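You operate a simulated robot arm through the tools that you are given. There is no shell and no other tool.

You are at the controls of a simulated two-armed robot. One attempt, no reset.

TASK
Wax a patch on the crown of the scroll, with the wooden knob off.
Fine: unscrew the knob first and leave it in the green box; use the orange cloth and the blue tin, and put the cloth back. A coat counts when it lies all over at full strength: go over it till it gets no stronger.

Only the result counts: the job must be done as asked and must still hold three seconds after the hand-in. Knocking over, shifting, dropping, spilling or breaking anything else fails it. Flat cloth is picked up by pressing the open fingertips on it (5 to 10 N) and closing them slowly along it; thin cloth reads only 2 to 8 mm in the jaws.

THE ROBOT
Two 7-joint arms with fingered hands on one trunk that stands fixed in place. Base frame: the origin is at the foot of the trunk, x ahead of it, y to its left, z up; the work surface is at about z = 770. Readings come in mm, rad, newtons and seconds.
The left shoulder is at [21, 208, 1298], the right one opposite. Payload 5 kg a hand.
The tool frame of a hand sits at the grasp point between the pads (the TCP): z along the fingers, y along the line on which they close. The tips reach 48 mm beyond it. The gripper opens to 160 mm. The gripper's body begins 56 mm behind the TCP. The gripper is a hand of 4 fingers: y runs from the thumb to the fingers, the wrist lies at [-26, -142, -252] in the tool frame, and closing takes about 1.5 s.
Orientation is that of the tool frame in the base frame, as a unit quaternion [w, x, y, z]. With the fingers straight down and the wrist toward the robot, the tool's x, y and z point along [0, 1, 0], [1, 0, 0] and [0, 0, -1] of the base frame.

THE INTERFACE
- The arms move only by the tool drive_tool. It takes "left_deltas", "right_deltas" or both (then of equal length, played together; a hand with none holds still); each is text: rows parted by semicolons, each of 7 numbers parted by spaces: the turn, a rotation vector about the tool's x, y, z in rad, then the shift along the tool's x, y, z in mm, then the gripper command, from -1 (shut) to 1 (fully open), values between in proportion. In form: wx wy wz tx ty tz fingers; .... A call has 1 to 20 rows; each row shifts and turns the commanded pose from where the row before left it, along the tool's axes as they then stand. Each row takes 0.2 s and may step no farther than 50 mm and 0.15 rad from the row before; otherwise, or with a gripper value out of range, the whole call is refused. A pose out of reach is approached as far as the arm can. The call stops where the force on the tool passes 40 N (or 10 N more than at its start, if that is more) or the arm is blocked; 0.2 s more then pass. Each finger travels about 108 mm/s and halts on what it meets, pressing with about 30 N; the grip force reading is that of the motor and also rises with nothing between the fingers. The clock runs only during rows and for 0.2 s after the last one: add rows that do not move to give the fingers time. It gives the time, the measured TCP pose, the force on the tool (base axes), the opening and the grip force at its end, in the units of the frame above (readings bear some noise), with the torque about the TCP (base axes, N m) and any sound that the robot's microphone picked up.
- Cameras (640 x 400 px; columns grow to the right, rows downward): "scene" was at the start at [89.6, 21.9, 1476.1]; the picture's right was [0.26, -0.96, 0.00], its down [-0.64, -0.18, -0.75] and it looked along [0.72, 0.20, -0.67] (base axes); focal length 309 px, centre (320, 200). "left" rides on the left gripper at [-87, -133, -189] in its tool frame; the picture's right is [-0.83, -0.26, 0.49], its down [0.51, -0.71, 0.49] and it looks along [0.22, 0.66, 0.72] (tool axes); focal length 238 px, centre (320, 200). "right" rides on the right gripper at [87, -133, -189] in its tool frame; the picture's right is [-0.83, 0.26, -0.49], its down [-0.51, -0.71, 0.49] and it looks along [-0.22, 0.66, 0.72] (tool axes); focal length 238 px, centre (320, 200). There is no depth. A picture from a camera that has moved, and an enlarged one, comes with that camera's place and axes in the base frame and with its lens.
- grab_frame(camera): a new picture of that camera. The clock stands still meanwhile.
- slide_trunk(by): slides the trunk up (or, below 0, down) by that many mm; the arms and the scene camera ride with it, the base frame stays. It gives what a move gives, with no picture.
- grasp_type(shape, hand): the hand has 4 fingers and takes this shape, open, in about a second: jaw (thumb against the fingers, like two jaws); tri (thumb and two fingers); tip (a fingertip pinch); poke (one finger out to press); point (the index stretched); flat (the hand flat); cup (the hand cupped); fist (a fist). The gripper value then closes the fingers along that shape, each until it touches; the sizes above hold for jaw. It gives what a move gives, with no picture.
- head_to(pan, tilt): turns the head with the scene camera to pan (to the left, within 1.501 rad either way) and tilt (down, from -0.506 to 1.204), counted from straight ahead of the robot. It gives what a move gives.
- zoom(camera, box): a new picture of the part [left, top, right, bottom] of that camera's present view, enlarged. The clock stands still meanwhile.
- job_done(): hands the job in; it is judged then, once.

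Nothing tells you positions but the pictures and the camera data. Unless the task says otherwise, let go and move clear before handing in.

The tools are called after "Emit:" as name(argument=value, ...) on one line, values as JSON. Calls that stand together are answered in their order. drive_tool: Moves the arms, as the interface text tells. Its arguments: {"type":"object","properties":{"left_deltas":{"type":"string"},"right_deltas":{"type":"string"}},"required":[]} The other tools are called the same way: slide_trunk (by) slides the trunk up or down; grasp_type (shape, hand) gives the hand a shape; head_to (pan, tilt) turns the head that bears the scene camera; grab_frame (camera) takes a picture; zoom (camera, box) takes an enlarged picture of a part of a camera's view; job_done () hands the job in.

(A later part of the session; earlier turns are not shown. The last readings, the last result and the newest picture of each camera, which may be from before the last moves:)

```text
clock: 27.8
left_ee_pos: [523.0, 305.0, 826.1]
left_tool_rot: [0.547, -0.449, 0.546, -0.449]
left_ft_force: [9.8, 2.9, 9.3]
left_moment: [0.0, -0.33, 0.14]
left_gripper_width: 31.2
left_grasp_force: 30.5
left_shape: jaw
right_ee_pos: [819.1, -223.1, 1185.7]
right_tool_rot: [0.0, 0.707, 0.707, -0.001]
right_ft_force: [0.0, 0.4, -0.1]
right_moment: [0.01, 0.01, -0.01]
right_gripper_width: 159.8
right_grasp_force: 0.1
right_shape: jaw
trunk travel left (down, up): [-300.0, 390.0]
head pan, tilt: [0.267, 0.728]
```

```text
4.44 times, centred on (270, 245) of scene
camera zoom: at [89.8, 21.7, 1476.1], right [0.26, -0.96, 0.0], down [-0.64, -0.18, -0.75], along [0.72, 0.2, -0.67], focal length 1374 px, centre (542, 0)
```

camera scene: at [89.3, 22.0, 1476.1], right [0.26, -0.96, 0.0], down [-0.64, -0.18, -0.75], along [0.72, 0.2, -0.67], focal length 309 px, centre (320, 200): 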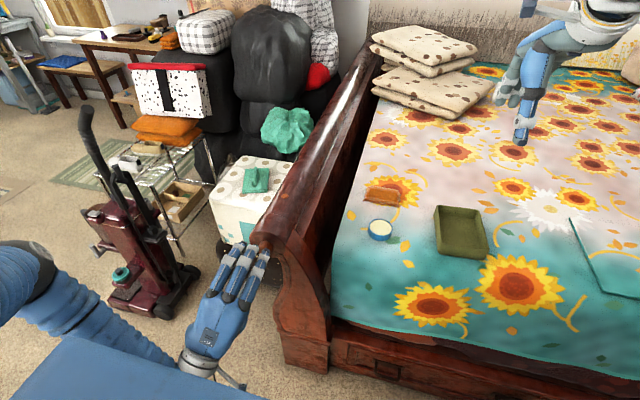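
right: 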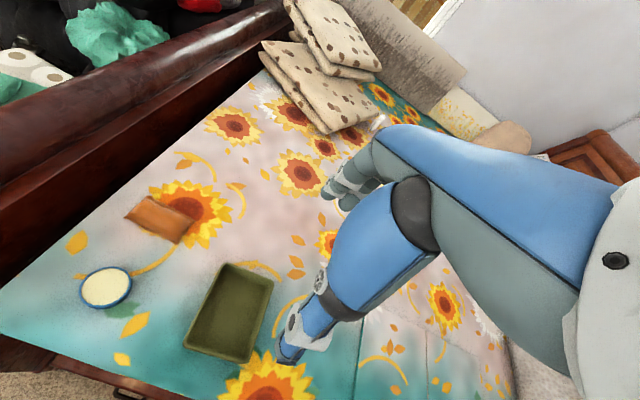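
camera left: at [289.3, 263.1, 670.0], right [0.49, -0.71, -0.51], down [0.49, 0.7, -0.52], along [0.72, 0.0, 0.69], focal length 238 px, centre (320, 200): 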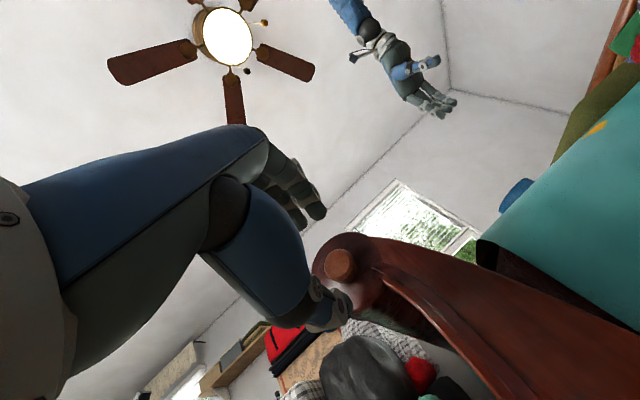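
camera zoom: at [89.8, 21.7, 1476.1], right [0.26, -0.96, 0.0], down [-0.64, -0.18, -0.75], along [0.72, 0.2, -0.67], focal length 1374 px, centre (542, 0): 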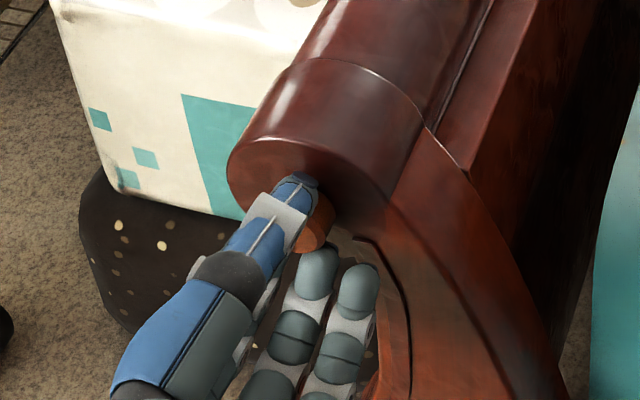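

The numbers fit a thread pitch of about 2.6 mm per turn. I'll release, back off, roll the hand back and regrip for the next stroke.

Emit:
drive_tool(left_deltas="0 0 0 0 0 0 -0.5; 0 0 0 0 0 0 -0.1; 0 0 0 0 0 0 0; 0 0 0 0 0 -16 0; 0 0 0 0 0 -16 0; 0 0 0.148 0 0 0 0; 0 0 0.148 0 0 0 0; 0 0 0.148 0 0 0 0; 0 0 0.148 0 0 0 0; 0 0 0.148 0 0 0 0; 0 0 0.148 0 0 0 0; 0 0 0.148 0 0 0 0; 0 0 0.148 0 0 0 0; 0 0 0.148 0 0 0 0; 0 0 0.148 0 0 0 0; 0 0 0.148 0 0 0 0; 0 0 0.148 0 0 0 0; 0 0 0.148 0 0 0 0; 0 0 0.148 0 0 0 0; 0 0 0.148 0 0 0 0")

Emit:
drive_tool(left_deltas="0 0 0.148 0 0 0 0; 0 0 0.148 0 0 0 0; 0 0 0.148 0 0 0 0; 0 0 0.148 0 0 0 0; 0 0 0.148 0 0 0 0; 0 0 0.148 0 0 0 0; 0 0 0.148 0 0 0 0; 0 0 0 0 0 0 0")

Emit:
zoom(camera="left", box=[240, 180, 440, 340])

Emit:
zoom(camera="scene", box=[210, 200, 330, 290])

```text
clock: 32.0
left_ee_pos: [488.6, 305.1, 824.3]
left_tool_rot: [0.644, 0.291, 0.644, 0.291]
left_ft_force: [-0.3, 0.6, 0.9]
left_moment: [-0.01, 0.04, 0.02]
left_gripper_width: 79.7
left_grasp_force: 0.1
left_shape: jaw
right_ee_pos: [818.8, -222.5, 1185.6]
right_tool_rot: [0.0, 0.707, 0.707, 0.0]
right_ft_force: [0.5, 0.8, 0.4]
right_moment: [-0.01, -0.01, -0.03]
right_gripper_width: 159.7
right_grasp_force: 0.1
right_shape: jaw
trunk travel left (down, up): [-300.0, 390.0]
head pan, tilt: [0.267, 0.728]
```

```text
clock: 33.8
left_ee_pos: [489.0, 304.3, 824.6]
left_tool_rot: [0.416, 0.571, 0.417, 0.572]
left_ft_force: [-0.9, -0.5, 0.2]
left_moment: [0.01, 0.02, 0.0]
left_gripper_width: 79.7
left_grasp_force: 0.0
left_shape: jaw
right_ee_pos: [818.7, -222.2, 1186.7]
right_tool_rot: [0.0, 0.707, 0.707, 0.001]
right_ft_force: [-1.1, 0.6, 0.7]
right_moment: [-0.02, -0.03, -0.01]
right_gripper_width: 159.6
right_grasp_force: 0.2
right_shape: jaw
trunk travel left (down, up): [-300.0, 390.0]
head pan, tilt: [0.267, 0.728]
```

```text
2.50 times, centred on (340, 260) of left
camera zoom: at [299.1, 262.7, 671.4], right [0.49, -0.71, -0.5], down [0.49, 0.7, -0.52], along [0.72, 0.01, 0.69], focal length 596 px, centre (270, 50)
```

zoom: 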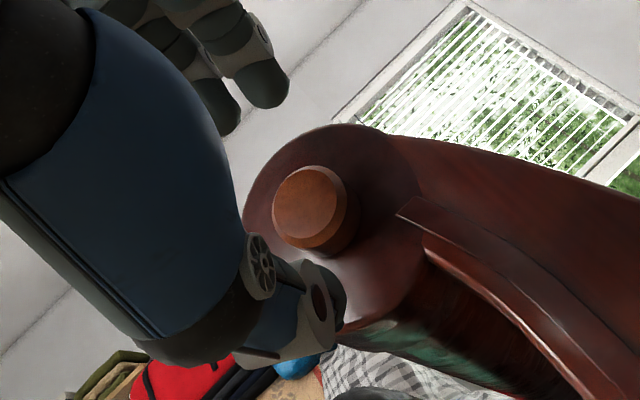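

```text
4.44 times, centred on (270, 245) of scene
camera zoom: at [89.3, 22.0, 1476.1], right [0.26, -0.96, 0.0], down [-0.64, -0.18, -0.75], along [0.72, 0.2, -0.67], focal length 1374 px, centre (542, 0)
```

zoom: 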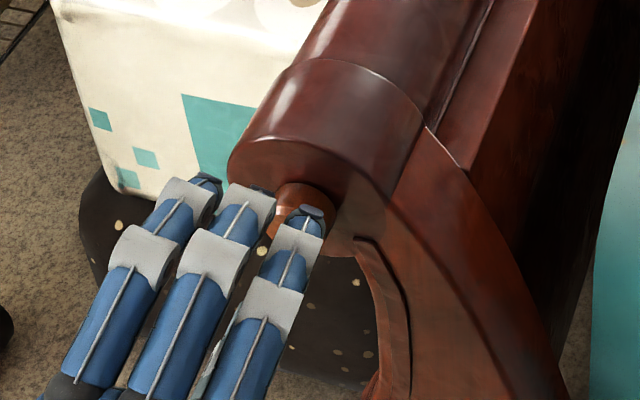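

Back at the stroke start. I'll regrip and take the second stroke.

Emit:
drive_tool(left_deltas="0 0 0 0 -0.7 16.5 0; 0 0 0 0 0 16.5 0; 0 0 0 0 0 0 -0.4; 0 0 0 0 0 0 -0.8; 0 0 0 0 0 0 -1; 0 0 0 0 0 0 -1; 0 0 -0.14 0 0 -0.05 -1; 0 0 -0.14 0 0 -0.05 -1; 0 0 -0.14 0 0 -0.05 -1; 0 0 -0.14 0 0 -0.05 -1; 0 0 -0.14 0 0 -0.05 -1; 0 0 -0.14 0 0 -0.06 -1; 0 0 -0.14 0 0 -0.06 -1; 0 0 -0.14 0 0 -0.06 -1; 0 0 -0.14 0 0 -0.06 -1; 0 0 -0.14 0 0 -0.06 -1; 0 0 -0.14 0 0 -0.06 -1; 0 0 -0.14 0 0 -0.06 -1")

Emit:
drive_tool(left_deltas="0 0 -0.14 0 0 -0.05 -1; 0 0 -0.14 0 0 -0.05 -1; 0 0 -0.14 0 0 -0.05 -1; 0 0 -0.14 0 0 -0.05 -1; 0 0 -0.14 0 0 -0.05 -1; 0 0 -0.14 0 0 -0.06 -1; 0 0 -0.14 0 0 -0.06 -1; 0 0 -0.14 0 0 -0.06 -1; 0 0 -0.14 0 0 -0.06 -1; 0 0 -0.14 0 0 -0.06 -1; 0 0 -0.14 0 0 -0.06 -1; 0 0 0 0 0 0 -1")

Emit:
zoom(camera="left", box=[240, 180, 440, 340])

```text
clock: 37.6
left_ee_pos: [522.0, 303.8, 825.3]
left_tool_rot: [0.704, 0.071, 0.703, 0.07]
left_ft_force: [6.5, -8.9, 3.5]
left_moment: [-0.02, -0.11, -0.31]
left_gripper_width: 29.9
left_grasp_force: 30.0
left_shape: jaw
right_ee_pos: [818.4, -224.7, 1185.4]
right_tool_rot: [0.0, 0.707, 0.707, 0.0]
right_ft_force: [0.8, -0.4, 0.3]
right_moment: [-0.02, -0.02, 0.03]
right_gripper_width: 159.9
right_grasp_force: 0.1
right_shape: jaw
trunk travel left (down, up): [-300.0, 390.0]
head pan, tilt: [0.267, 0.728]
```

```text
clock: 40.2
left_ee_pos: [520.9, 304.7, 824.7]
left_tool_rot: [0.556, -0.439, 0.554, -0.438]
left_ft_force: [10.5, 0.5, 14.1]
left_moment: [0.02, -0.46, 0.03]
left_gripper_width: 29.3
left_grasp_force: 29.9
left_shape: jaw
right_ee_pos: [818.7, -224.0, 1185.0]
right_tool_rot: [0.0, 0.707, 0.707, -0.001]
right_ft_force: [0.2, -0.2, 0.4]
right_moment: [0.0, 0.01, 0.02]
right_gripper_width: 159.9
right_grasp_force: 0.0
right_shape: jaw
trunk travel left (down, up): [-300.0, 390.0]
head pan, tilt: [0.267, 0.728]
```

```text
2.50 times, centred on (340, 260) of left
camera zoom: at [330.3, 358.5, 973.3], right [0.49, 0.75, 0.44], down [0.49, -0.66, 0.57], along [0.72, -0.06, -0.69], focal length 596 px, centre (270, 50)
```

zoom: 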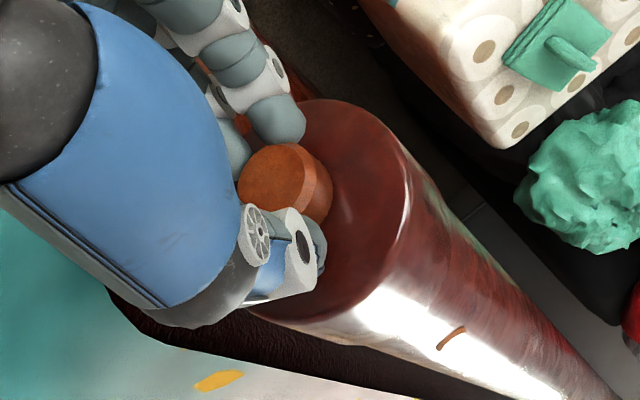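

The torque about x is still near zero, so the knob is turning with the hand. I'll release, roll back and check how far it has come out.

Emit:
drive_tool(left_deltas="0 0 0 0 0 0 -0.5; 0 0 0 0 0 0 -0.1; 0 0 0 0 0 0 0; 0 0 0 0 0 -16 0; 0 0 0 0 0 -16 0; 0 0 0.148 0 0 0 0; 0 0 0.148 0 0 0 0; 0 0 0.148 0 0 0 0; 0 0 0.148 0 0 0 0; 0 0 0.148 0 0 0 0; 0 0 0.148 0 0 0 0; 0 0 0.148 0 0 0 0; 0 0 0.148 0 0 0 0; 0 0 0.148 0 0 0 0; 0 0 0.148 0 0 0 0; 0 0 0.148 0 0 0 0; 0 0 0.148 0 0 0 0; 0 0 0.148 0 0 0 0; 0 0 0.148 0 0 0 0; 0 0 0.148 0 0 0 0")

Emit:
zoom(camera="scene", box=[240, 220, 290, 265])

Emit:
drive_tool(left_deltas="0 0 0.148 0 0 0 0; 0 0 0.148 0 0 0 0; 0 0 0.148 0 0 0 0; 0 0 0.148 0 0 0 0; 0 0 0.148 0 0 0 0; 0 0 0.148 0 0 0 0; 0 0 0.1 0 0 0 0; 0 0 0 0 0 0 0")

Emit:
zoom(camera="left", box=[290, 220, 410, 320])

```text
clock: 44.4
left_ee_pos: [488.3, 304.7, 823.1]
left_tool_rot: [0.639, 0.301, 0.64, 0.302]
left_ft_force: [0.6, 0.1, 0.3]
left_moment: [0.01, 0.0, -0.02]
left_gripper_width: 79.8
left_grasp_force: 0.1
left_shape: jaw
right_ee_pos: [819.2, -222.5, 1186.7]
right_tool_rot: [0.0, 0.707, 0.707, 0.0]
right_ft_force: [0.3, -0.2, -0.5]
right_moment: [-0.02, 0.02, -0.01]
right_gripper_width: 159.6
right_grasp_force: 0.2
right_shape: jaw
trunk travel left (down, up): [-300.0, 390.0]
head pan, tilt: [0.267, 0.728]
```

```text
8.89 times, centred on (265, 242) of scene
camera zoom: at [89.6, 22.1, 1476.1], right [0.26, -0.96, 0.0], down [-0.64, -0.18, -0.75], along [0.72, 0.2, -0.67], focal length 2749 px, centre (809, -178)
```

zoom: 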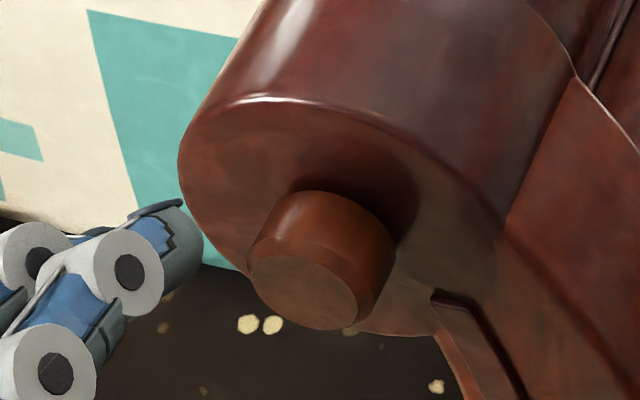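

```text
clock: 46.2
left_ee_pos: [488.1, 305.1, 823.8]
left_tool_rot: [0.42, 0.569, 0.42, 0.569]
left_ft_force: [-0.2, -0.2, -0.2]
left_moment: [-0.03, 0.01, 0.01]
left_gripper_width: 79.7
left_grasp_force: 0.1
left_shape: jaw
right_ee_pos: [819.9, -223.8, 1186.6]
right_tool_rot: [0.001, 0.707, 0.707, 0.0]
right_ft_force: [0.9, -0.3, 0.1]
right_moment: [-0.02, 0.01, 0.0]
right_gripper_width: 159.8
right_grasp_force: 0.1
right_shape: jaw
trunk travel left (down, up): [-300.0, 390.0]
head pan, tilt: [0.267, 0.728]
```

```text
4.00 times, centred on (350, 270) of left
camera zoom: at [297.7, 261.3, 671.1], right [0.49, -0.72, -0.49], down [0.49, 0.69, -0.53], along [0.72, 0.01, 0.69], focal length 953 px, centre (200, -80)
```

zoom: 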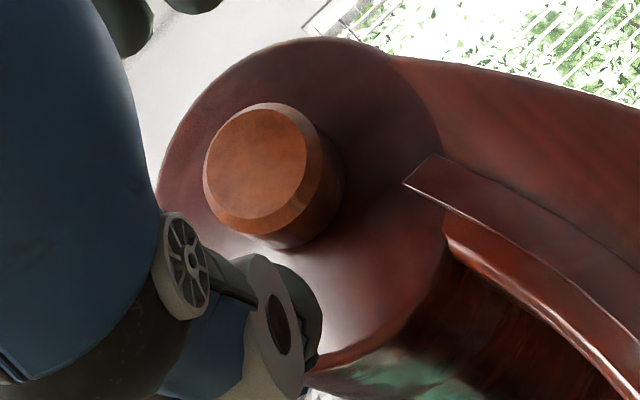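

It's hard to see any outward travel yet. I'll do a third stroke without retreating, reading the axial force partway through.

Emit:
drive_tool(left_deltas="0 0 0 0 0 16.5 0; 0 0 0 0 0 16.5 0; 0 0 0 0 0 0 -0.4; 0 0 0 0 0 0 -0.8; 0 0 0 0 0 0 -1; 0 0 0 0 0 0 -1; 0 0 0 0 0 0 -1")

Emit:
zoom(camera="left", box=[290, 220, 410, 320])

Emit:
drive_tool(left_deltas="0 0 -0.14 0 0 0 -1; 0 0 -0.14 0 0 0 -1; 0 0 -0.14 0 0 0 -1; 0 0 -0.14 0 0 0 -1; 0 0 -0.14 0 0 0 -1; 0 0 -0.14 0 0 0 -1; 0 0 -0.14 0 0 0 -1; 0 0 -0.14 0 0 0 -1; 0 0 -0.14 0 0 0 -1; 0 0 -0.14 0 0 0 -1; 0 0 -0.14 0 0 0 -1; 0 0 -0.14 0 0 0 -1")

Emit:
zoom(camera="left", box=[290, 220, 410, 320])

Emit:
drive_tool(left_deltas="0 0 -0.14 0 0 0 -1; 0 0 -0.14 0 0 0 -1; 0 0 -0.14 0 0 0 -1; 0 0 -0.14 0 0 0 -1; 0 0 -0.14 0 0 0 -1; 0 0 -0.14 0 0 0 -1; 0 0 -0.14 0 0 0 -1; 0 0 -0.14 0 0 0 -1; 0 0 -0.14 0 0 0 -1; 0 0 -0.14 0 0 0 -1; 0 0 -0.14 0 0 0 -1; 0 0 0 0 0 0 -1")

Emit:
zoom(camera="left", box=[290, 220, 410, 320])

```text
clock: 47.8
left_ee_pos: [521.2, 305.1, 823.3]
left_tool_rot: [0.42, 0.57, 0.419, 0.568]
left_ft_force: [-0.7, -1.5, -5.7]
left_moment: [-0.01, 0.21, -0.07]
left_gripper_width: 30.0
left_grasp_force: 30.4
left_shape: jaw
right_ee_pos: [820.3, -222.5, 1186.9]
right_tool_rot: [0.001, 0.708, 0.706, 0.0]
right_ft_force: [-0.5, 0.2, -0.4]
right_moment: [-0.01, 0.0, -0.03]
right_gripper_width: 159.6
right_grasp_force: 0.1
right_shape: jaw
trunk travel left (down, up): [-300.0, 390.0]
head pan, tilt: [0.267, 0.728]
```

```text
4.00 times, centred on (350, 270) of left
camera zoom: at [331.2, 260.8, 670.9], right [0.49, -0.72, -0.49], down [0.49, 0.69, -0.53], along [0.72, 0.01, 0.69], focal length 953 px, centre (200, -80)
```

zoom: 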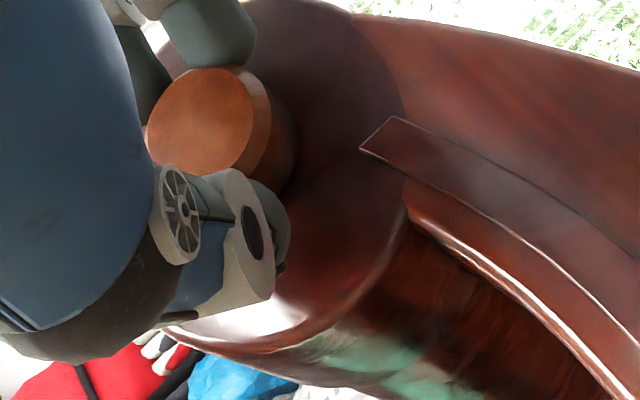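

```text
clock: 50.4
left_ee_pos: [522.5, 303.9, 825.6]
left_tool_rot: [0.704, 0.067, 0.704, 0.066]
left_ft_force: [-2.0, -11.5, 4.1]
left_moment: [0.02, -0.08, -0.41]
left_gripper_width: 30.0
left_grasp_force: 30.1
left_shape: jaw
right_ee_pos: [819.3, -223.6, 1185.9]
right_tool_rot: [0.0, 0.707, 0.707, 0.0]
right_ft_force: [0.5, 0.3, 1.4]
right_moment: [0.01, 0.02, 0.01]
right_gripper_width: 159.8
right_grasp_force: 0.0
right_shape: jaw
trunk travel left (down, up): [-300.0, 390.0]
head pan, tilt: [0.267, 0.728]
```

```text
4.00 times, centred on (350, 270) of left
camera zoom: at [330.9, 157.0, 884.6], right [0.49, -0.41, 0.77], down [0.49, -0.6, -0.63], along [0.72, 0.68, -0.09], focal length 953 px, centre (200, -80)
```

zoom: 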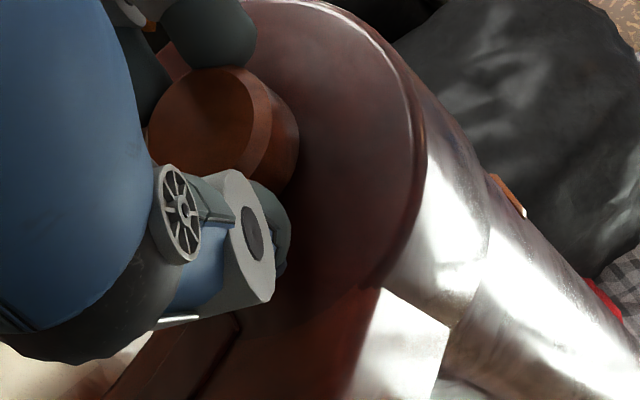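

```text
clock: 53.0
left_ee_pos: [520.4, 305.3, 825.2]
left_tool_rot: [0.553, -0.443, 0.55, -0.442]
left_ft_force: [-1.9, 0.8, 13.8]
left_moment: [-0.01, -0.55, -0.01]
left_gripper_width: 30.2
left_grasp_force: 30.3
left_shape: jaw
right_ee_pos: [819.0, -222.8, 1185.9]
right_tool_rot: [0.0, 0.707, 0.707, 0.0]
right_ft_force: [-0.1, -0.9, -0.4]
right_moment: [0.02, -0.01, 0.01]
right_gripper_width: 159.9
right_grasp_force: 0.1
right_shape: jaw
trunk travel left (down, up): [-300.0, 390.0]
head pan, tilt: [0.267, 0.728]
```

```text
4.00 times, centred on (350, 270) of left
camera zoom: at [330.2, 360.5, 972.7], right [0.49, 0.76, 0.44], down [0.49, -0.65, 0.58], along [0.72, -0.07, -0.69], focal length 953 px, centre (200, -80)
```

zoom: 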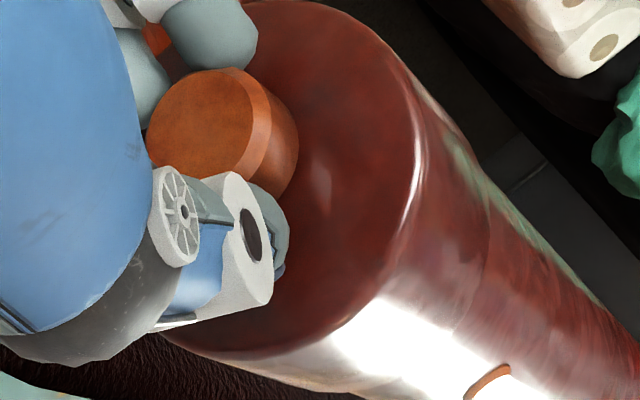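

Axial force barely changed this time. I'll release and return to exactly the earlier viewing pose, so the pictures before and after can be compared directly.

Emit:
drive_tool(left_deltas="0 0 0 0 0 0 -0.5; 0 0 0 0 0 0 -0.1; 0 0 0 0 0 0 0; 0 0 0 0 0 -16.5 0; 0 0 0 0 0 -16.5 0; 0 0 0.148 0 0 0 0; 0 0 0.148 0 0 0 0; 0 0 0.148 0 0 0 0; 0 0 0.148 0 0 0 0; 0 0 0.148 0 0 0 0; 0 0 0.148 0 0 0 0; 0 0 0.148 0 0 0 0; 0 0 0.148 0 0 0 0; 0 0 0.148 0 0 0 0; 0 0 0.148 0 0 0 0; 0 0 0.148 0 0 0 0; 0 0 0.148 0 0 0 0; 0 0 0.148 0 0 0 0; 0 0 0.148 0 0 0 0; 0 0 0.148 0 0 0 0")

Emit:
zoom(camera="scene", box=[240, 220, 290, 265])

Emit:
drive_tool(left_deltas="0 0 0.148 0 0 0 0; 0 0 0.148 0 0 0 0; 0 0 0.148 0 0 0 0; 0 0 0.148 0 0 0 0; 0 0 0.148 0 0 0 0; 0 0 0.148 0 0 0 0; 0 0 0.112 0 0 0 0; 0 0 0 0 0 0 0")

Emit:
zoom(camera="left", box=[290, 220, 410, 320])

```text
clock: 57.2
left_ee_pos: [487.4, 305.4, 823.7]
left_tool_rot: [0.64, 0.298, 0.641, 0.3]
left_ft_force: [0.3, 0.1, 0.6]
left_moment: [-0.04, -0.02, 0.02]
left_gripper_width: 79.6
left_grasp_force: 0.2
left_shape: jaw
right_ee_pos: [818.8, -222.7, 1186.7]
right_tool_rot: [-0.001, 0.707, 0.707, 0.0]
right_ft_force: [0.2, 0.9, 0.4]
right_moment: [-0.01, 0.03, 0.0]
right_gripper_width: 159.6
right_grasp_force: 0.1
right_shape: jaw
trunk travel left (down, up): [-300.0, 390.0]
head pan, tilt: [0.267, 0.728]
```

```text
8.89 times, centred on (265, 242) of scene
camera zoom: at [89.7, 22.0, 1476.1], right [0.26, -0.96, 0.0], down [-0.64, -0.18, -0.75], along [0.72, 0.2, -0.67], focal length 2749 px, centre (809, -178)
```

zoom: 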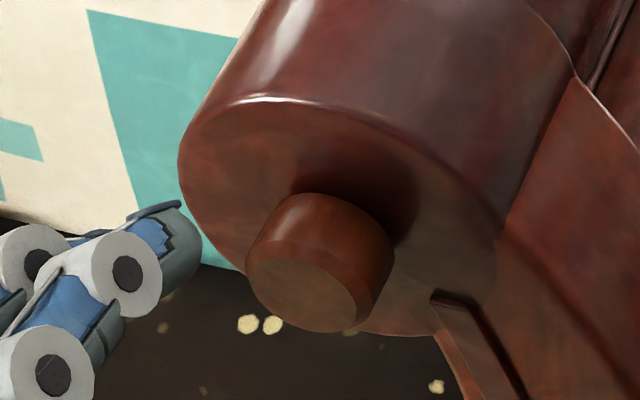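

```text
clock: 59.0
left_ee_pos: [488.0, 304.1, 823.3]
left_tool_rot: [0.418, 0.569, 0.419, 0.57]
left_ft_force: [0.1, -0.2, 0.8]
left_moment: [-0.02, 0.0, -0.01]
left_gripper_width: 79.6
left_grasp_force: 0.2
left_shape: jaw
right_ee_pos: [819.4, -223.7, 1185.7]
right_tool_rot: [-0.001, 0.707, 0.707, 0.0]
right_ft_force: [0.2, 0.3, 0.1]
right_moment: [0.02, 0.0, -0.02]
right_gripper_width: 159.6
right_grasp_force: 0.0
right_shape: jaw
trunk travel left (down, up): [-300.0, 390.0]
head pan, tilt: [0.267, 0.728]
```

```text
4.00 times, centred on (350, 270) of left
camera zoom: at [298.0, 261.1, 671.1], right [0.49, -0.72, -0.49], down [0.49, 0.69, -0.53], along [0.72, 0.01, 0.69], focal length 953 px, centre (200, -80)
```

zoom: 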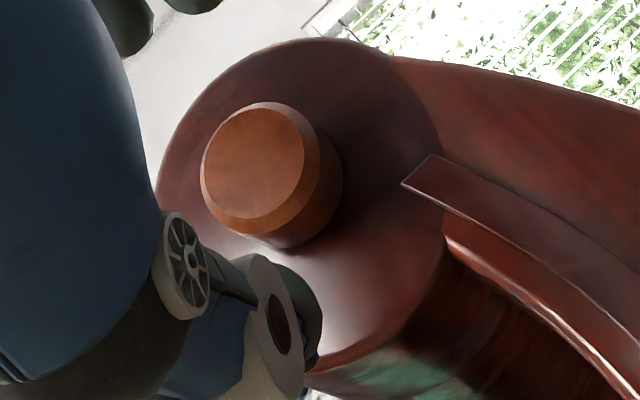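

Comparing like views, the knob tip has moved about 1.2 mm outward in this stroke, so it is unscrewing. I'll keep going, with a light pull test before each release so it can't drop.

Emit:
drive_tool(left_deltas="0 0 0 0 -0.5 16 0; 0 0 0 0 0 16 0; 0 0 0 0 0 0 -0.4; 0 0 0 0 0 0 -0.8; 0 0 0 0 0 0 -1; 0 0 0 0 0 0 -1; 0 0 -0.145 0 0 -0.05 -1; 0 0 -0.145 0 0 -0.05 -1; 0 0 -0.145 0 0 -0.05 -1; 0 0 -0.145 0 0 -0.05 -1; 0 0 -0.145 0 0 -0.05 -1; 0 0 -0.145 0 0 -0.05 -1; 0 0 -0.145 0 0 -0.05 -1; 0 0 -0.145 0 0 -0.05 -1; 0 0 -0.145 0 0 -0.05 -1; 0 0 -0.145 0 0 -0.05 -1; 0 0 -0.145 0 0 -0.05 -1; 0 0 -0.145 0 0 -0.05 -1; 0 0 -0.145 0 0 -0.05 -1; 0 0 -0.145 0 0 -0.05 -1")

Emit:
drive_tool(left_deltas="0 0 -0.145 0 0 -0.05 -1; 0 0 -0.145 0 0 -0.05 -1; 0 0 -0.145 0 0 -0.05 -1; 0 0 -0.145 0 0 -0.05 -1; 0 0 -0.145 0 0 -0.05 -1; 0 0 -0.145 0 0 -0.05 -1; 0 0 -0.145 0 0 -0.05 -1; 0 0 -0.145 0 0 -0.05 -1; 0 0 -0.1 0 0 -0.05 -1; 0 0 0 0 0 -0.7 -1; 0 0 0 0 0 -0.8 -1; 0 0 0 0 0 0 -1")

```text
clock: 63.2
left_ee_pos: [518.9, 303.9, 824.9]
left_tool_rot: [0.705, -0.058, 0.704, -0.058]
left_ft_force: [8.4, -12.7, 7.7]
left_moment: [-0.02, -0.29, -0.51]
left_gripper_width: 29.7
left_grasp_force: 30.0
left_shape: jaw
right_ee_pos: [818.5, -223.7, 1186.2]
right_tool_rot: [0.0, 0.707, 0.707, 0.001]
right_ft_force: [-0.4, 0.0, -0.3]
right_moment: [0.0, -0.02, 0.02]
right_gripper_width: 159.6
right_grasp_force: 0.1
right_shape: jaw
trunk travel left (down, up): [-300.0, 390.0]
head pan, tilt: [0.267, 0.728]
```

```text
clock: 65.8
left_ee_pos: [517.5, 305.0, 823.8]
left_tool_rot: [0.537, -0.46, 0.537, -0.461]
left_ft_force: [19.0, 1.0, 14.9]
left_moment: [0.01, -0.55, 0.03]
left_gripper_width: 29.0
left_grasp_force: 29.5
left_shape: jaw
right_ee_pos: [820.9, -222.2, 1185.9]
right_tool_rot: [0.0, 0.707, 0.707, 0.0]
right_ft_force: [-0.3, 0.4, 0.3]
right_moment: [-0.01, 0.01, -0.01]
right_gripper_width: 159.5
right_grasp_force: 0.0
right_shape: jaw
trunk travel left (down, up): [-300.0, 390.0]
head pan, tilt: [0.267, 0.728]
```

Still threaded, since the pull meets 19 N. I'll release, roll back and take the next stroke.

Emit:
drive_tool(left_deltas="0 0 0 0 0 0.7 -1; 0 0 0 0 0 0 -0.5; 0 0 0 0 0 0 -0.1; 0 0 0 0 0 0 0; 0 0 0 0 0 -16 0; 0 0 0 0 0 -16 0; 0 0 0.149 0 0 0 0; 0 0 0.149 0 0 0 0; 0 0 0.149 0 0 0 0; 0 0 0.149 0 0 0 0; 0 0 0.149 0 0 0 0; 0 0 0.149 0 0 0 0; 0 0 0.149 0 0 0 0; 0 0 0.149 0 0 0 0; 0 0 0.149 0 0 0 0; 0 0 0.149 0 0 0 0; 0 0 0.149 0 0 0 0; 0 0 0.149 0 0 0 0; 0 0 0.149 0 0 0 0; 0 0 0.149 0 0 0 0")

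Emit:
zoom(camera="scene", box=[240, 220, 290, 265])

Emit:
drive_tool(left_deltas="0 0 0.149 0 0 0 0; 0 0 0.149 0 0 0 0; 0 0 0.149 0 0 0 0; 0 0 0.149 0 0 0 0; 0 0 0.149 0 0 0 0; 0 0 0.149 0 0 0 0; 0 0 0.149 0 0 0 0; 0 0 0.149 0 0 0 0; 0 0 0 0 0 15.5 0; 0 0 0 0 0 15.5 0; 0 0 0 0 0 0 -0.4; 0 0 0 0 0 0 -0.8; 0 0 0 0 0 0 -1; 0 0 0 0 0 0 -1; 0 0 0 0 0 0 -1")

Emit:
drive_tool(left_deltas="0 0 -0.145 0 0 0 -1; 0 0 -0.145 0 0 0 -1; 0 0 -0.145 0 0 0 -1; 0 0 -0.145 0 0 0 -1; 0 0 -0.145 0 0 0 -1; 0 0 -0.145 0 0 0 -1; 0 0 -0.145 0 0 0 -1; 0 0 -0.145 0 0 0 -1; 0 0 -0.145 0 0 0 -1; 0 0 -0.145 0 0 0 -1; 0 0 -0.145 0 0 0 -1; 0 0 -0.145 0 0 0 -1; 0 0 -0.145 0 0 -0.1 -1; 0 0 -0.145 0 0 -0.1 -1; 0 0 -0.145 0 0 -0.1 -1; 0 0 -0.145 0 0 -0.1 -1; 0 0 -0.145 0 0 -0.1 -1; 0 0 -0.145 0 0 -0.1 -1; 0 0 -0.145 0 0 -0.1 -1; 0 0 -0.145 0 0 -0.1 -1")

Emit:
drive_tool(left_deltas="0 0 -0.145 0 0 -0.1 -1; 0 0 -0.145 0 0 -0.1 -1; 0 0 -0.1 0 0 -0.1 -1; 0 0 0 0 0 -0.7 -1; 0 0 0 0 0 -0.8 -1; 0 0 0 0 0 0 -1")

```text
clock: 70.0
left_ee_pos: [485.4, 304.8, 824.0]
left_tool_rot: [0.668, 0.232, 0.668, 0.232]
left_ft_force: [0.1, -0.2, -0.6]
left_moment: [0.0, -0.01, 0.03]
left_gripper_width: 80.1
left_grasp_force: 0.0
left_shape: jaw
right_ee_pos: [818.7, -223.0, 1186.2]
right_tool_rot: [0.0, 0.707, 0.707, 0.0]
right_ft_force: [0.3, 0.5, -0.3]
right_moment: [-0.05, 0.01, -0.02]
right_gripper_width: 159.9
right_grasp_force: 0.0
right_shape: jaw
trunk travel left (down, up): [-300.0, 390.0]
head pan, tilt: [0.267, 0.728]
```

```text
8.89 times, centred on (265, 242) of scene
camera zoom: at [89.6, 22.0, 1476.1], right [0.26, -0.96, 0.0], down [-0.64, -0.18, -0.75], along [0.72, 0.2, -0.67], focal length 2749 px, centre (809, -178)
```

zoom: 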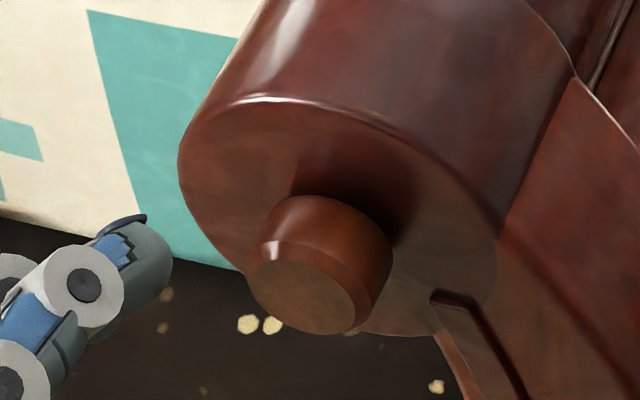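

```text
clock: 73.2
left_ee_pos: [517.4, 305.3, 823.0]
left_tool_rot: [0.422, 0.567, 0.423, 0.567]
left_ft_force: [0.7, 2.2, -5.1]
left_moment: [-0.03, 0.2, 0.07]
left_gripper_width: 29.5
left_grasp_force: 30.2
left_shape: jaw
right_ee_pos: [818.9, -222.5, 1185.9]
right_tool_rot: [0.0, 0.707, 0.707, 0.0]
right_ft_force: [-0.4, 0.2, -0.2]
right_moment: [-0.01, 0.0, 0.0]
right_gripper_width: 159.7
right_grasp_force: 0.0
right_shape: jaw
trunk travel left (down, up): [-300.0, 390.0]
head pan, tilt: [0.267, 0.728]
```

```text
clock: 77.4
left_ee_pos: [515.1, 304.9, 825.1]
left_tool_rot: [0.613, -0.352, 0.613, -0.353]
left_ft_force: [-0.4, -8.3, 11.5]
left_moment: [0.04, -0.52, -0.33]
left_gripper_width: 29.2
left_grasp_force: 30.3
left_shape: jaw
right_ee_pos: [819.0, -224.8, 1185.2]
right_tool_rot: [-0.001, 0.708, 0.707, 0.0]
right_ft_force: [0.4, 0.3, 0.8]
right_moment: [-0.01, -0.01, 0.01]
right_gripper_width: 159.7
right_grasp_force: 0.0
right_shape: jaw
trunk travel left (down, up): [-300.0, 390.0]
head pan, tilt: [0.267, 0.728]
```

```text
clock: 78.8
left_ee_pos: [514.8, 304.5, 825.5]
left_tool_rot: [0.533, -0.463, 0.533, -0.465]
left_ft_force: [11.0, -3.8, 15.4]
left_moment: [-0.01, -0.65, -0.17]
left_gripper_width: 29.1
left_grasp_force: 30.1
left_shape: jaw
right_ee_pos: [819.6, -223.1, 1185.7]
right_tool_rot: [0.0, 0.708, 0.707, 0.0]
right_ft_force: [0.2, -0.1, 0.0]
right_moment: [0.01, -0.01, 0.0]
right_gripper_width: 159.9
right_grasp_force: 0.0
right_shape: jaw
trunk travel left (down, up): [-300.0, 390.0]
head pan, tilt: [0.267, 0.728]
```

Still engaged. On to the next stroke, with a small centring correction.

Emit:
drive_tool(left_deltas="0 0 0 0 0 0.7 -1; 0 0 0 0 0 0 -0.5; 0 0 0 0 0 0 -0.1; 0 0 0 0 0 0 0; 0 0 0 0 -1 -16 0; 0 0 0 0 0 -16 0; 0 0 0.149 0 0 0 0; 0 0 0.149 0 0 0 0; 0 0 0.149 0 0 0 0; 0 0 0.149 0 0 0 0; 0 0 0.149 0 0 0 0; 0 0 0.149 0 0 0 0; 0 0 0.149 0 0 0 0; 0 0 0.149 0 0 0 0; 0 0 0.149 0 0 0 0; 0 0 0.149 0 0 0 0; 0 0 0.149 0 0 0 0; 0 0 0.149 0 0 0 0; 0 0 0.149 0 0 0 0; 0 0 0.149 0 0 0 0")

Emit:
drive_tool(left_deltas="0 0 0.149 0 0 0 0; 0 0 0.149 0 0 0 0; 0 0 0.149 0 0 0 0; 0 0 0.149 0 0 0 0; 0 0 0.149 0 0 0 0; 0 0 0.149 0 0 0 0; 0 0 0.149 0 0 0 0; 0 0 0.149 0 0 0 0; 0 0 0 0 0 15.5 0; 0 0 0 0 0 15.5 0; 0 0 0 0 0 0 -0.4; 0 0 0 0 0 0 -0.8; 0 0 0 0 0 0 -1; 0 0 0 0 0 0 -1; 0 0 0 0 0 0 -1")

Emit:
drive_tool(left_deltas="0 0 -0.145 0 0 0 -1; 0 0 -0.145 0 0 0 -1; 0 0 -0.145 0 0 0 -1; 0 0 -0.145 0 0 0 -1; 0 0 -0.145 0 0 0 -1; 0 0 -0.145 0 0 0 -1; 0 0 -0.145 0 0 0 -1; 0 0 -0.145 0 0 0 -1; 0 0 -0.145 0 0 0 -1; 0 0 -0.145 0 0 0 -1; 0 0 -0.145 0 0 0 -1; 0 0 -0.145 0 0 0 -1; 0 0 -0.145 0 0 -0.1 -1; 0 0 -0.145 0 0 -0.1 -1; 0 0 -0.145 0 0 -0.1 -1; 0 0 -0.145 0 0 -0.1 -1; 0 0 -0.145 0 0 -0.1 -1; 0 0 -0.145 0 0 -0.1 -1; 0 0 -0.145 0 0 -0.1 -1; 0 0 -0.145 0 0 -0.1 -1")

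Emit:
drive_tool(left_deltas="0 0 -0.145 0 0 -0.1 -1; 0 0 -0.145 0 0 -0.1 -1; 0 0 -0.1 0 0 -0.1 -1; 0 0 0 0 0 -0.7 -1; 0 0 0 0 0 -0.8 -1; 0 0 0 0 0 0 -1")

Emit:
zoom(camera="left", box=[290, 220, 410, 320])

```text
clock: 83.0
left_ee_pos: [482.3, 304.4, 825.3]
left_tool_rot: [0.67, 0.227, 0.669, 0.228]
left_ft_force: [-0.4, -0.3, 0.4]
left_moment: [-0.02, -0.01, 0.0]
left_gripper_width: 80.1
left_grasp_force: 0.1
left_shape: jaw
right_ee_pos: [819.7, -223.4, 1186.4]
right_tool_rot: [0.0, 0.708, 0.707, 0.0]
right_ft_force: [0.0, 0.4, -0.3]
right_moment: [0.01, 0.03, -0.01]
right_gripper_width: 159.8
right_grasp_force: 0.0
right_shape: jaw
trunk travel left (down, up): [-300.0, 390.0]
head pan, tilt: [0.267, 0.728]
```

```text
clock: 86.2
left_ee_pos: [512.3, 305.9, 824.9]
left_tool_rot: [0.426, 0.565, 0.425, 0.564]
left_ft_force: [-3.5, 0.3, -6.7]
left_moment: [-0.02, 0.36, -0.03]
left_gripper_width: 29.4
left_grasp_force: 30.3
left_shape: jaw
right_ee_pos: [819.5, -221.0, 1186.5]
right_tool_rot: [0.0, 0.707, 0.707, 0.0]
right_ft_force: [-0.5, 0.0, 0.8]
right_moment: [0.0, -0.04, -0.01]
right_gripper_width: 159.6
right_grasp_force: 0.0
right_shape: jaw
trunk travel left (down, up): [-300.0, 390.0]
head pan, tilt: [0.267, 0.728]
```

```text
clock: 90.4
left_ee_pos: [512.5, 305.4, 826.6]
left_tool_rot: [0.612, -0.356, 0.61, -0.356]
left_ft_force: [-8.6, -1.4, 9.6]
left_moment: [0.01, -0.42, -0.15]
left_gripper_width: 29.2
left_grasp_force: 30.2
left_shape: jaw
right_ee_pos: [818.2, -223.8, 1186.9]
right_tool_rot: [0.0, 0.707, 0.707, -0.001]
right_ft_force: [-0.1, 0.4, -0.4]
right_moment: [0.02, 0.0, -0.03]
right_gripper_width: 159.7
right_grasp_force: 0.1
right_shape: jaw
trunk travel left (down, up): [-300.0, 390.0]
head pan, tilt: [0.267, 0.728]
```

```text
clock: 91.8
left_ee_pos: [510.2, 304.8, 825.3]
left_tool_rot: [0.531, -0.466, 0.531, -0.468]
left_ft_force: [1.2, 2.7, 9.5]
left_moment: [0.01, -0.46, 0.09]
left_gripper_width: 28.8
left_grasp_force: 29.9
left_shape: jaw
right_ee_pos: [818.6, -223.8, 1186.1]
right_tool_rot: [0.0, 0.707, 0.707, 0.0]
right_ft_force: [0.7, 0.1, 0.5]
right_moment: [0.0, -0.01, -0.02]
right_gripper_width: 159.9
right_grasp_force: 0.0
right_shape: jaw
trunk travel left (down, up): [-300.0, 390.0]
head pan, tilt: [0.267, 0.728]
```

```text
4.00 times, centred on (350, 270) of left
camera zoom: at [320.6, 373.9, 967.1], right [0.49, 0.79, 0.36], down [0.49, -0.59, 0.64], along [0.72, -0.13, -0.68], focal length 953 px, centre (200, -80)
```

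zoom: 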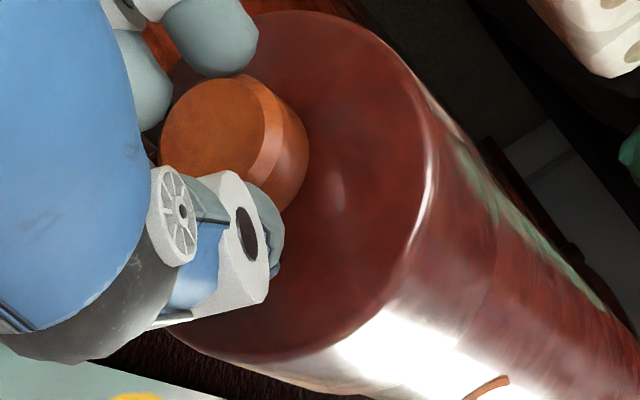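

Emit:
drive_tool(left_deltas="0 0 0 0 0 -0.8 -1; 0 0 0 0 0 -0.8 -1; 0 0 0 0 0 0 -1")

```text
clock: 92.6
left_ee_pos: [510.7, 303.9, 825.3]
left_tool_rot: [0.531, -0.466, 0.531, -0.468]
left_ft_force: [10.8, 1.8, 9.4]
left_moment: [-0.04, -0.41, 0.03]
left_gripper_width: 28.6
left_grasp_force: 30.4
left_shape: jaw
right_ee_pos: [819.4, -222.8, 1185.6]
right_tool_rot: [0.001, 0.708, 0.706, 0.0]
right_ft_force: [0.2, 0.2, 0.2]
right_moment: [0.0, 0.0, -0.01]
right_gripper_width: 159.8
right_grasp_force: 0.1
right_shape: jaw
trunk travel left (down, up): [-300.0, 390.0]
head pan, tilt: [0.267, 0.728]
```

Still engaged. Next stroke, gripping a little deeper on the knob since it has come out.

Emit:
drive_tool(left_deltas="0 0 0 0 0 1.5 -1; 0 0 0 0 0 0 -0.5; 0 0 0 0 0 0 -0.1; 0 0 0 0 0 0 0; 0 0 0 0 0 -15 0; 0 0 0 0 0 -15 0; 0 0 0.149 0 0 0 0; 0 0 0.149 0 0 0 0; 0 0 0.149 0 0 0 0; 0 0 0.149 0 0 0 0; 0 0 0.149 0 0 0 0; 0 0 0.149 0 0 0 0; 0 0 0.149 0 0 0 0; 0 0 0.149 0 0 0 0; 0 0 0.149 0 0 0 0; 0 0 0.149 0 0 0 0; 0 0 0.149 0 0 0 0; 0 0 0.149 0 0 0 0; 0 0 0.149 0 0 0 0; 0 0 0.149 0 0 0 0")

Emit:
drive_tool(left_deltas="0 0 0.149 0 0 0 0; 0 0 0.149 0 0 0 0; 0 0 0.149 0 0 0 0; 0 0 0.149 0 0 0 0; 0 0 0.149 0 0 0 0; 0 0 0.149 0 0 0 0; 0 0 0.149 0 0 0 0; 0 0 0.149 0 0 0 0; 0 0 0 0 0 17 0; 0 0 0 0 0 17 0; 0 0 0 0 0 0 -0.4; 0 0 0 0 0 0 -0.8; 0 0 0 0 0 0 -1; 0 0 0 0 0 0 -1; 0 0 0 0 0 0 -1")

Emit:
zoom(camera="left", box=[290, 220, 410, 320])

Emit:
drive_tool(left_deltas="0 0 -0.145 0 0 0 -1; 0 0 -0.145 0 0 0 -1; 0 0 -0.145 0 0 0 -1; 0 0 -0.145 0 0 0 -1; 0 0 -0.145 0 0 0 -1; 0 0 -0.145 0 0 0 -1; 0 0 -0.145 0 0 0 -1; 0 0 -0.145 0 0 0 -1; 0 0 -0.145 0 0 0 -1; 0 0 -0.145 0 0 0 -1; 0 0 -0.145 0 0 0 -1; 0 0 -0.145 0 0 0 -1; 0 0 -0.145 0 0 -0.1 -1; 0 0 -0.145 0 0 -0.1 -1; 0 0 -0.145 0 0 -0.1 -1; 0 0 -0.145 0 0 -0.1 -1; 0 0 -0.145 0 0 -0.1 -1; 0 0 -0.145 0 0 -0.1 -1; 0 0 -0.145 0 0 -0.1 -1; 0 0 -0.145 0 0 -0.1 -1")

Emit:
drive_tool(left_deltas="0 0 -0.145 0 0 -0.1 -1; 0 0 -0.145 0 0 -0.1 -1; 0 0 -0.1 0 0 -0.1 -1; 0 0 0 0 0 -0.8 -1; 0 0 0 0 0 -0.8 -1; 0 0 0 0 0 -0.8 -1; 0 0 0 0 0 0 -1")

```text
clock: 96.8
left_ee_pos: [480.0, 305.9, 824.4]
left_tool_rot: [0.671, 0.225, 0.67, 0.224]
left_ft_force: [-0.4, 0.0, -0.1]
left_moment: [-0.01, -0.03, 0.0]
left_gripper_width: 79.9
left_grasp_force: 0.1
left_shape: jaw
right_ee_pos: [819.8, -222.8, 1185.8]
right_tool_rot: [0.0, 0.707, 0.707, 0.0]
right_ft_force: [0.3, 0.8, 0.0]
right_moment: [0.01, 0.01, -0.01]
right_gripper_width: 160.0
right_grasp_force: 0.1
right_shape: jaw
trunk travel left (down, up): [-300.0, 390.0]
head pan, tilt: [0.267, 0.728]
```

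```text
clock: 100.0
left_ee_pos: [515.6, 304.1, 824.6]
left_tool_rot: [0.43, 0.562, 0.43, 0.561]
left_ft_force: [-1.0, 0.1, -7.8]
left_moment: [-0.01, 0.28, 0.04]
left_gripper_width: 30.1
left_grasp_force: 29.9
left_shape: jaw
right_ee_pos: [819.4, -222.6, 1185.7]
right_tool_rot: [0.0, 0.707, 0.707, -0.001]
right_ft_force: [-0.3, -0.5, -1.1]
right_moment: [-0.02, 0.0, -0.02]
right_gripper_width: 159.6
right_grasp_force: 0.1
right_shape: jaw
trunk travel left (down, up): [-300.0, 390.0]
head pan, tilt: [0.267, 0.728]
```

```text
4.00 times, centred on (350, 270) of left
camera zoom: at [324.2, 255.7, 672.9], right [0.49, -0.74, -0.47], down [0.49, 0.67, -0.55], along [0.72, 0.04, 0.69], focal length 953 px, centre (200, -80)
```

zoom: 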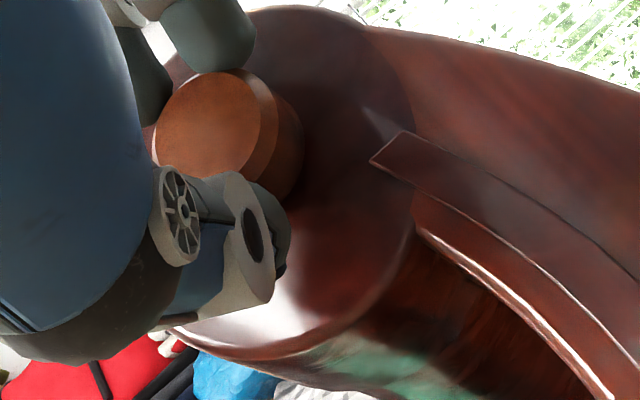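

```text
clock: 104.2
left_ee_pos: [514.8, 304.7, 825.7]
left_tool_rot: [0.61, -0.359, 0.608, -0.359]
left_ft_force: [-0.8, -3.2, 9.7]
left_moment: [-0.02, -0.37, -0.18]
left_gripper_width: 30.1
left_grasp_force: 30.7
left_shape: jaw
right_ee_pos: [818.9, -222.8, 1185.5]
right_tool_rot: [0.0, 0.707, 0.707, 0.0]
right_ft_force: [0.8, 0.2, -0.2]
right_moment: [-0.02, 0.0, 0.0]
right_gripper_width: 159.7
right_grasp_force: 0.1
right_shape: jaw
trunk travel left (down, up): [-300.0, 390.0]
head pan, tilt: [0.267, 0.728]
```

```text
clock: 105.8
left_ee_pos: [511.5, 305.1, 822.9]
left_tool_rot: [0.527, -0.471, 0.528, -0.47]
left_ft_force: [-0.4, -0.7, 0.1]
left_moment: [0.0, 0.01, 0.02]
left_gripper_width: 30.1
left_grasp_force: 30.4
left_shape: jaw
right_ee_pos: [820.1, -223.0, 1186.5]
right_tool_rot: [0.0, 0.708, 0.707, 0.0]
right_ft_force: [-0.1, 0.1, -0.1]
right_moment: [-0.03, 0.0, 0.0]
right_gripper_width: 159.8
right_grasp_force: 0.0
right_shape: jaw
trunk travel left (down, up): [-300.0, 390.0]
head pan, tilt: [0.267, 0.728]
```

All side forces dropped to zero on the pull, so the knob is free in the hand. I'll draw it straight back and check that it's held.

Emit:
drive_tool(left_deltas="0 0 0 0 0 -5 -1; 0 0 0 0 0 -10 -1; 0 0 0 0 0 -15 -1; 0 0 0 0 0 -20 -1; 0 0 0 0 0 0 -1")

Emit:
grab_frame(camera="scene")

Emit:
zoom(camera="left", box=[240, 160, 440, 340])

Emit:
zoom(camera="scene", box=[210, 200, 330, 290])

```text
clock: 107.0
left_ee_pos: [461.6, 304.3, 824.4]
left_tool_rot: [0.528, -0.471, 0.528, -0.47]
left_ft_force: [-0.2, 0.0, -0.1]
left_moment: [0.0, 0.03, -0.02]
left_gripper_width: 30.2
left_grasp_force: 29.9
left_shape: jaw
right_ee_pos: [819.5, -223.9, 1186.5]
right_tool_rot: [0.0, 0.708, 0.706, 0.0]
right_ft_force: [0.2, 0.0, -0.2]
right_moment: [0.0, 0.02, 0.01]
right_gripper_width: 160.1
right_grasp_force: 0.1
right_shape: jaw
trunk travel left (down, up): [-300.0, 390.0]
head pan, tilt: [0.267, 0.728]
```

```text
taken
camera scene: at [89.9, 21.8, 1476.0], right [0.26, -0.96, 0.0], down [-0.64, -0.18, -0.75], along [0.72, 0.2, -0.67], focal length 309 px, centre (320, 200)
```

scene: 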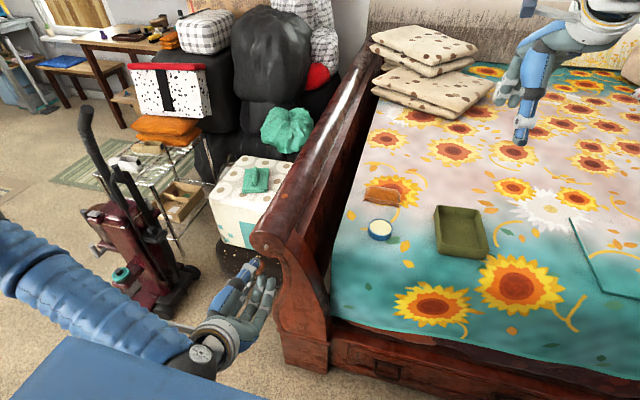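

```text
2.22 times, centred on (340, 250) of left
camera zoom: at [271.2, 375.2, 966.2], right [0.49, 0.8, 0.35], down [0.49, -0.58, 0.65], along [0.72, -0.14, -0.68], focal length 530 px, centre (276, 89)
```

zoom: 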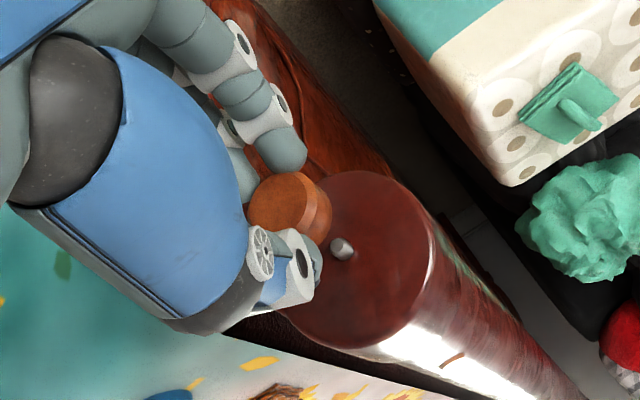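

```text
4.44 times, centred on (270, 245) of scene
camera zoom: at [89.9, 21.8, 1476.0], right [0.26, -0.96, 0.0], down [-0.64, -0.18, -0.75], along [0.72, 0.2, -0.67], focal length 1374 px, centre (542, 0)
```

zoom: 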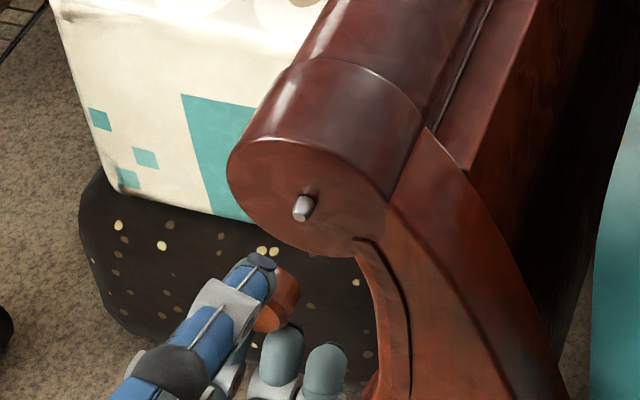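

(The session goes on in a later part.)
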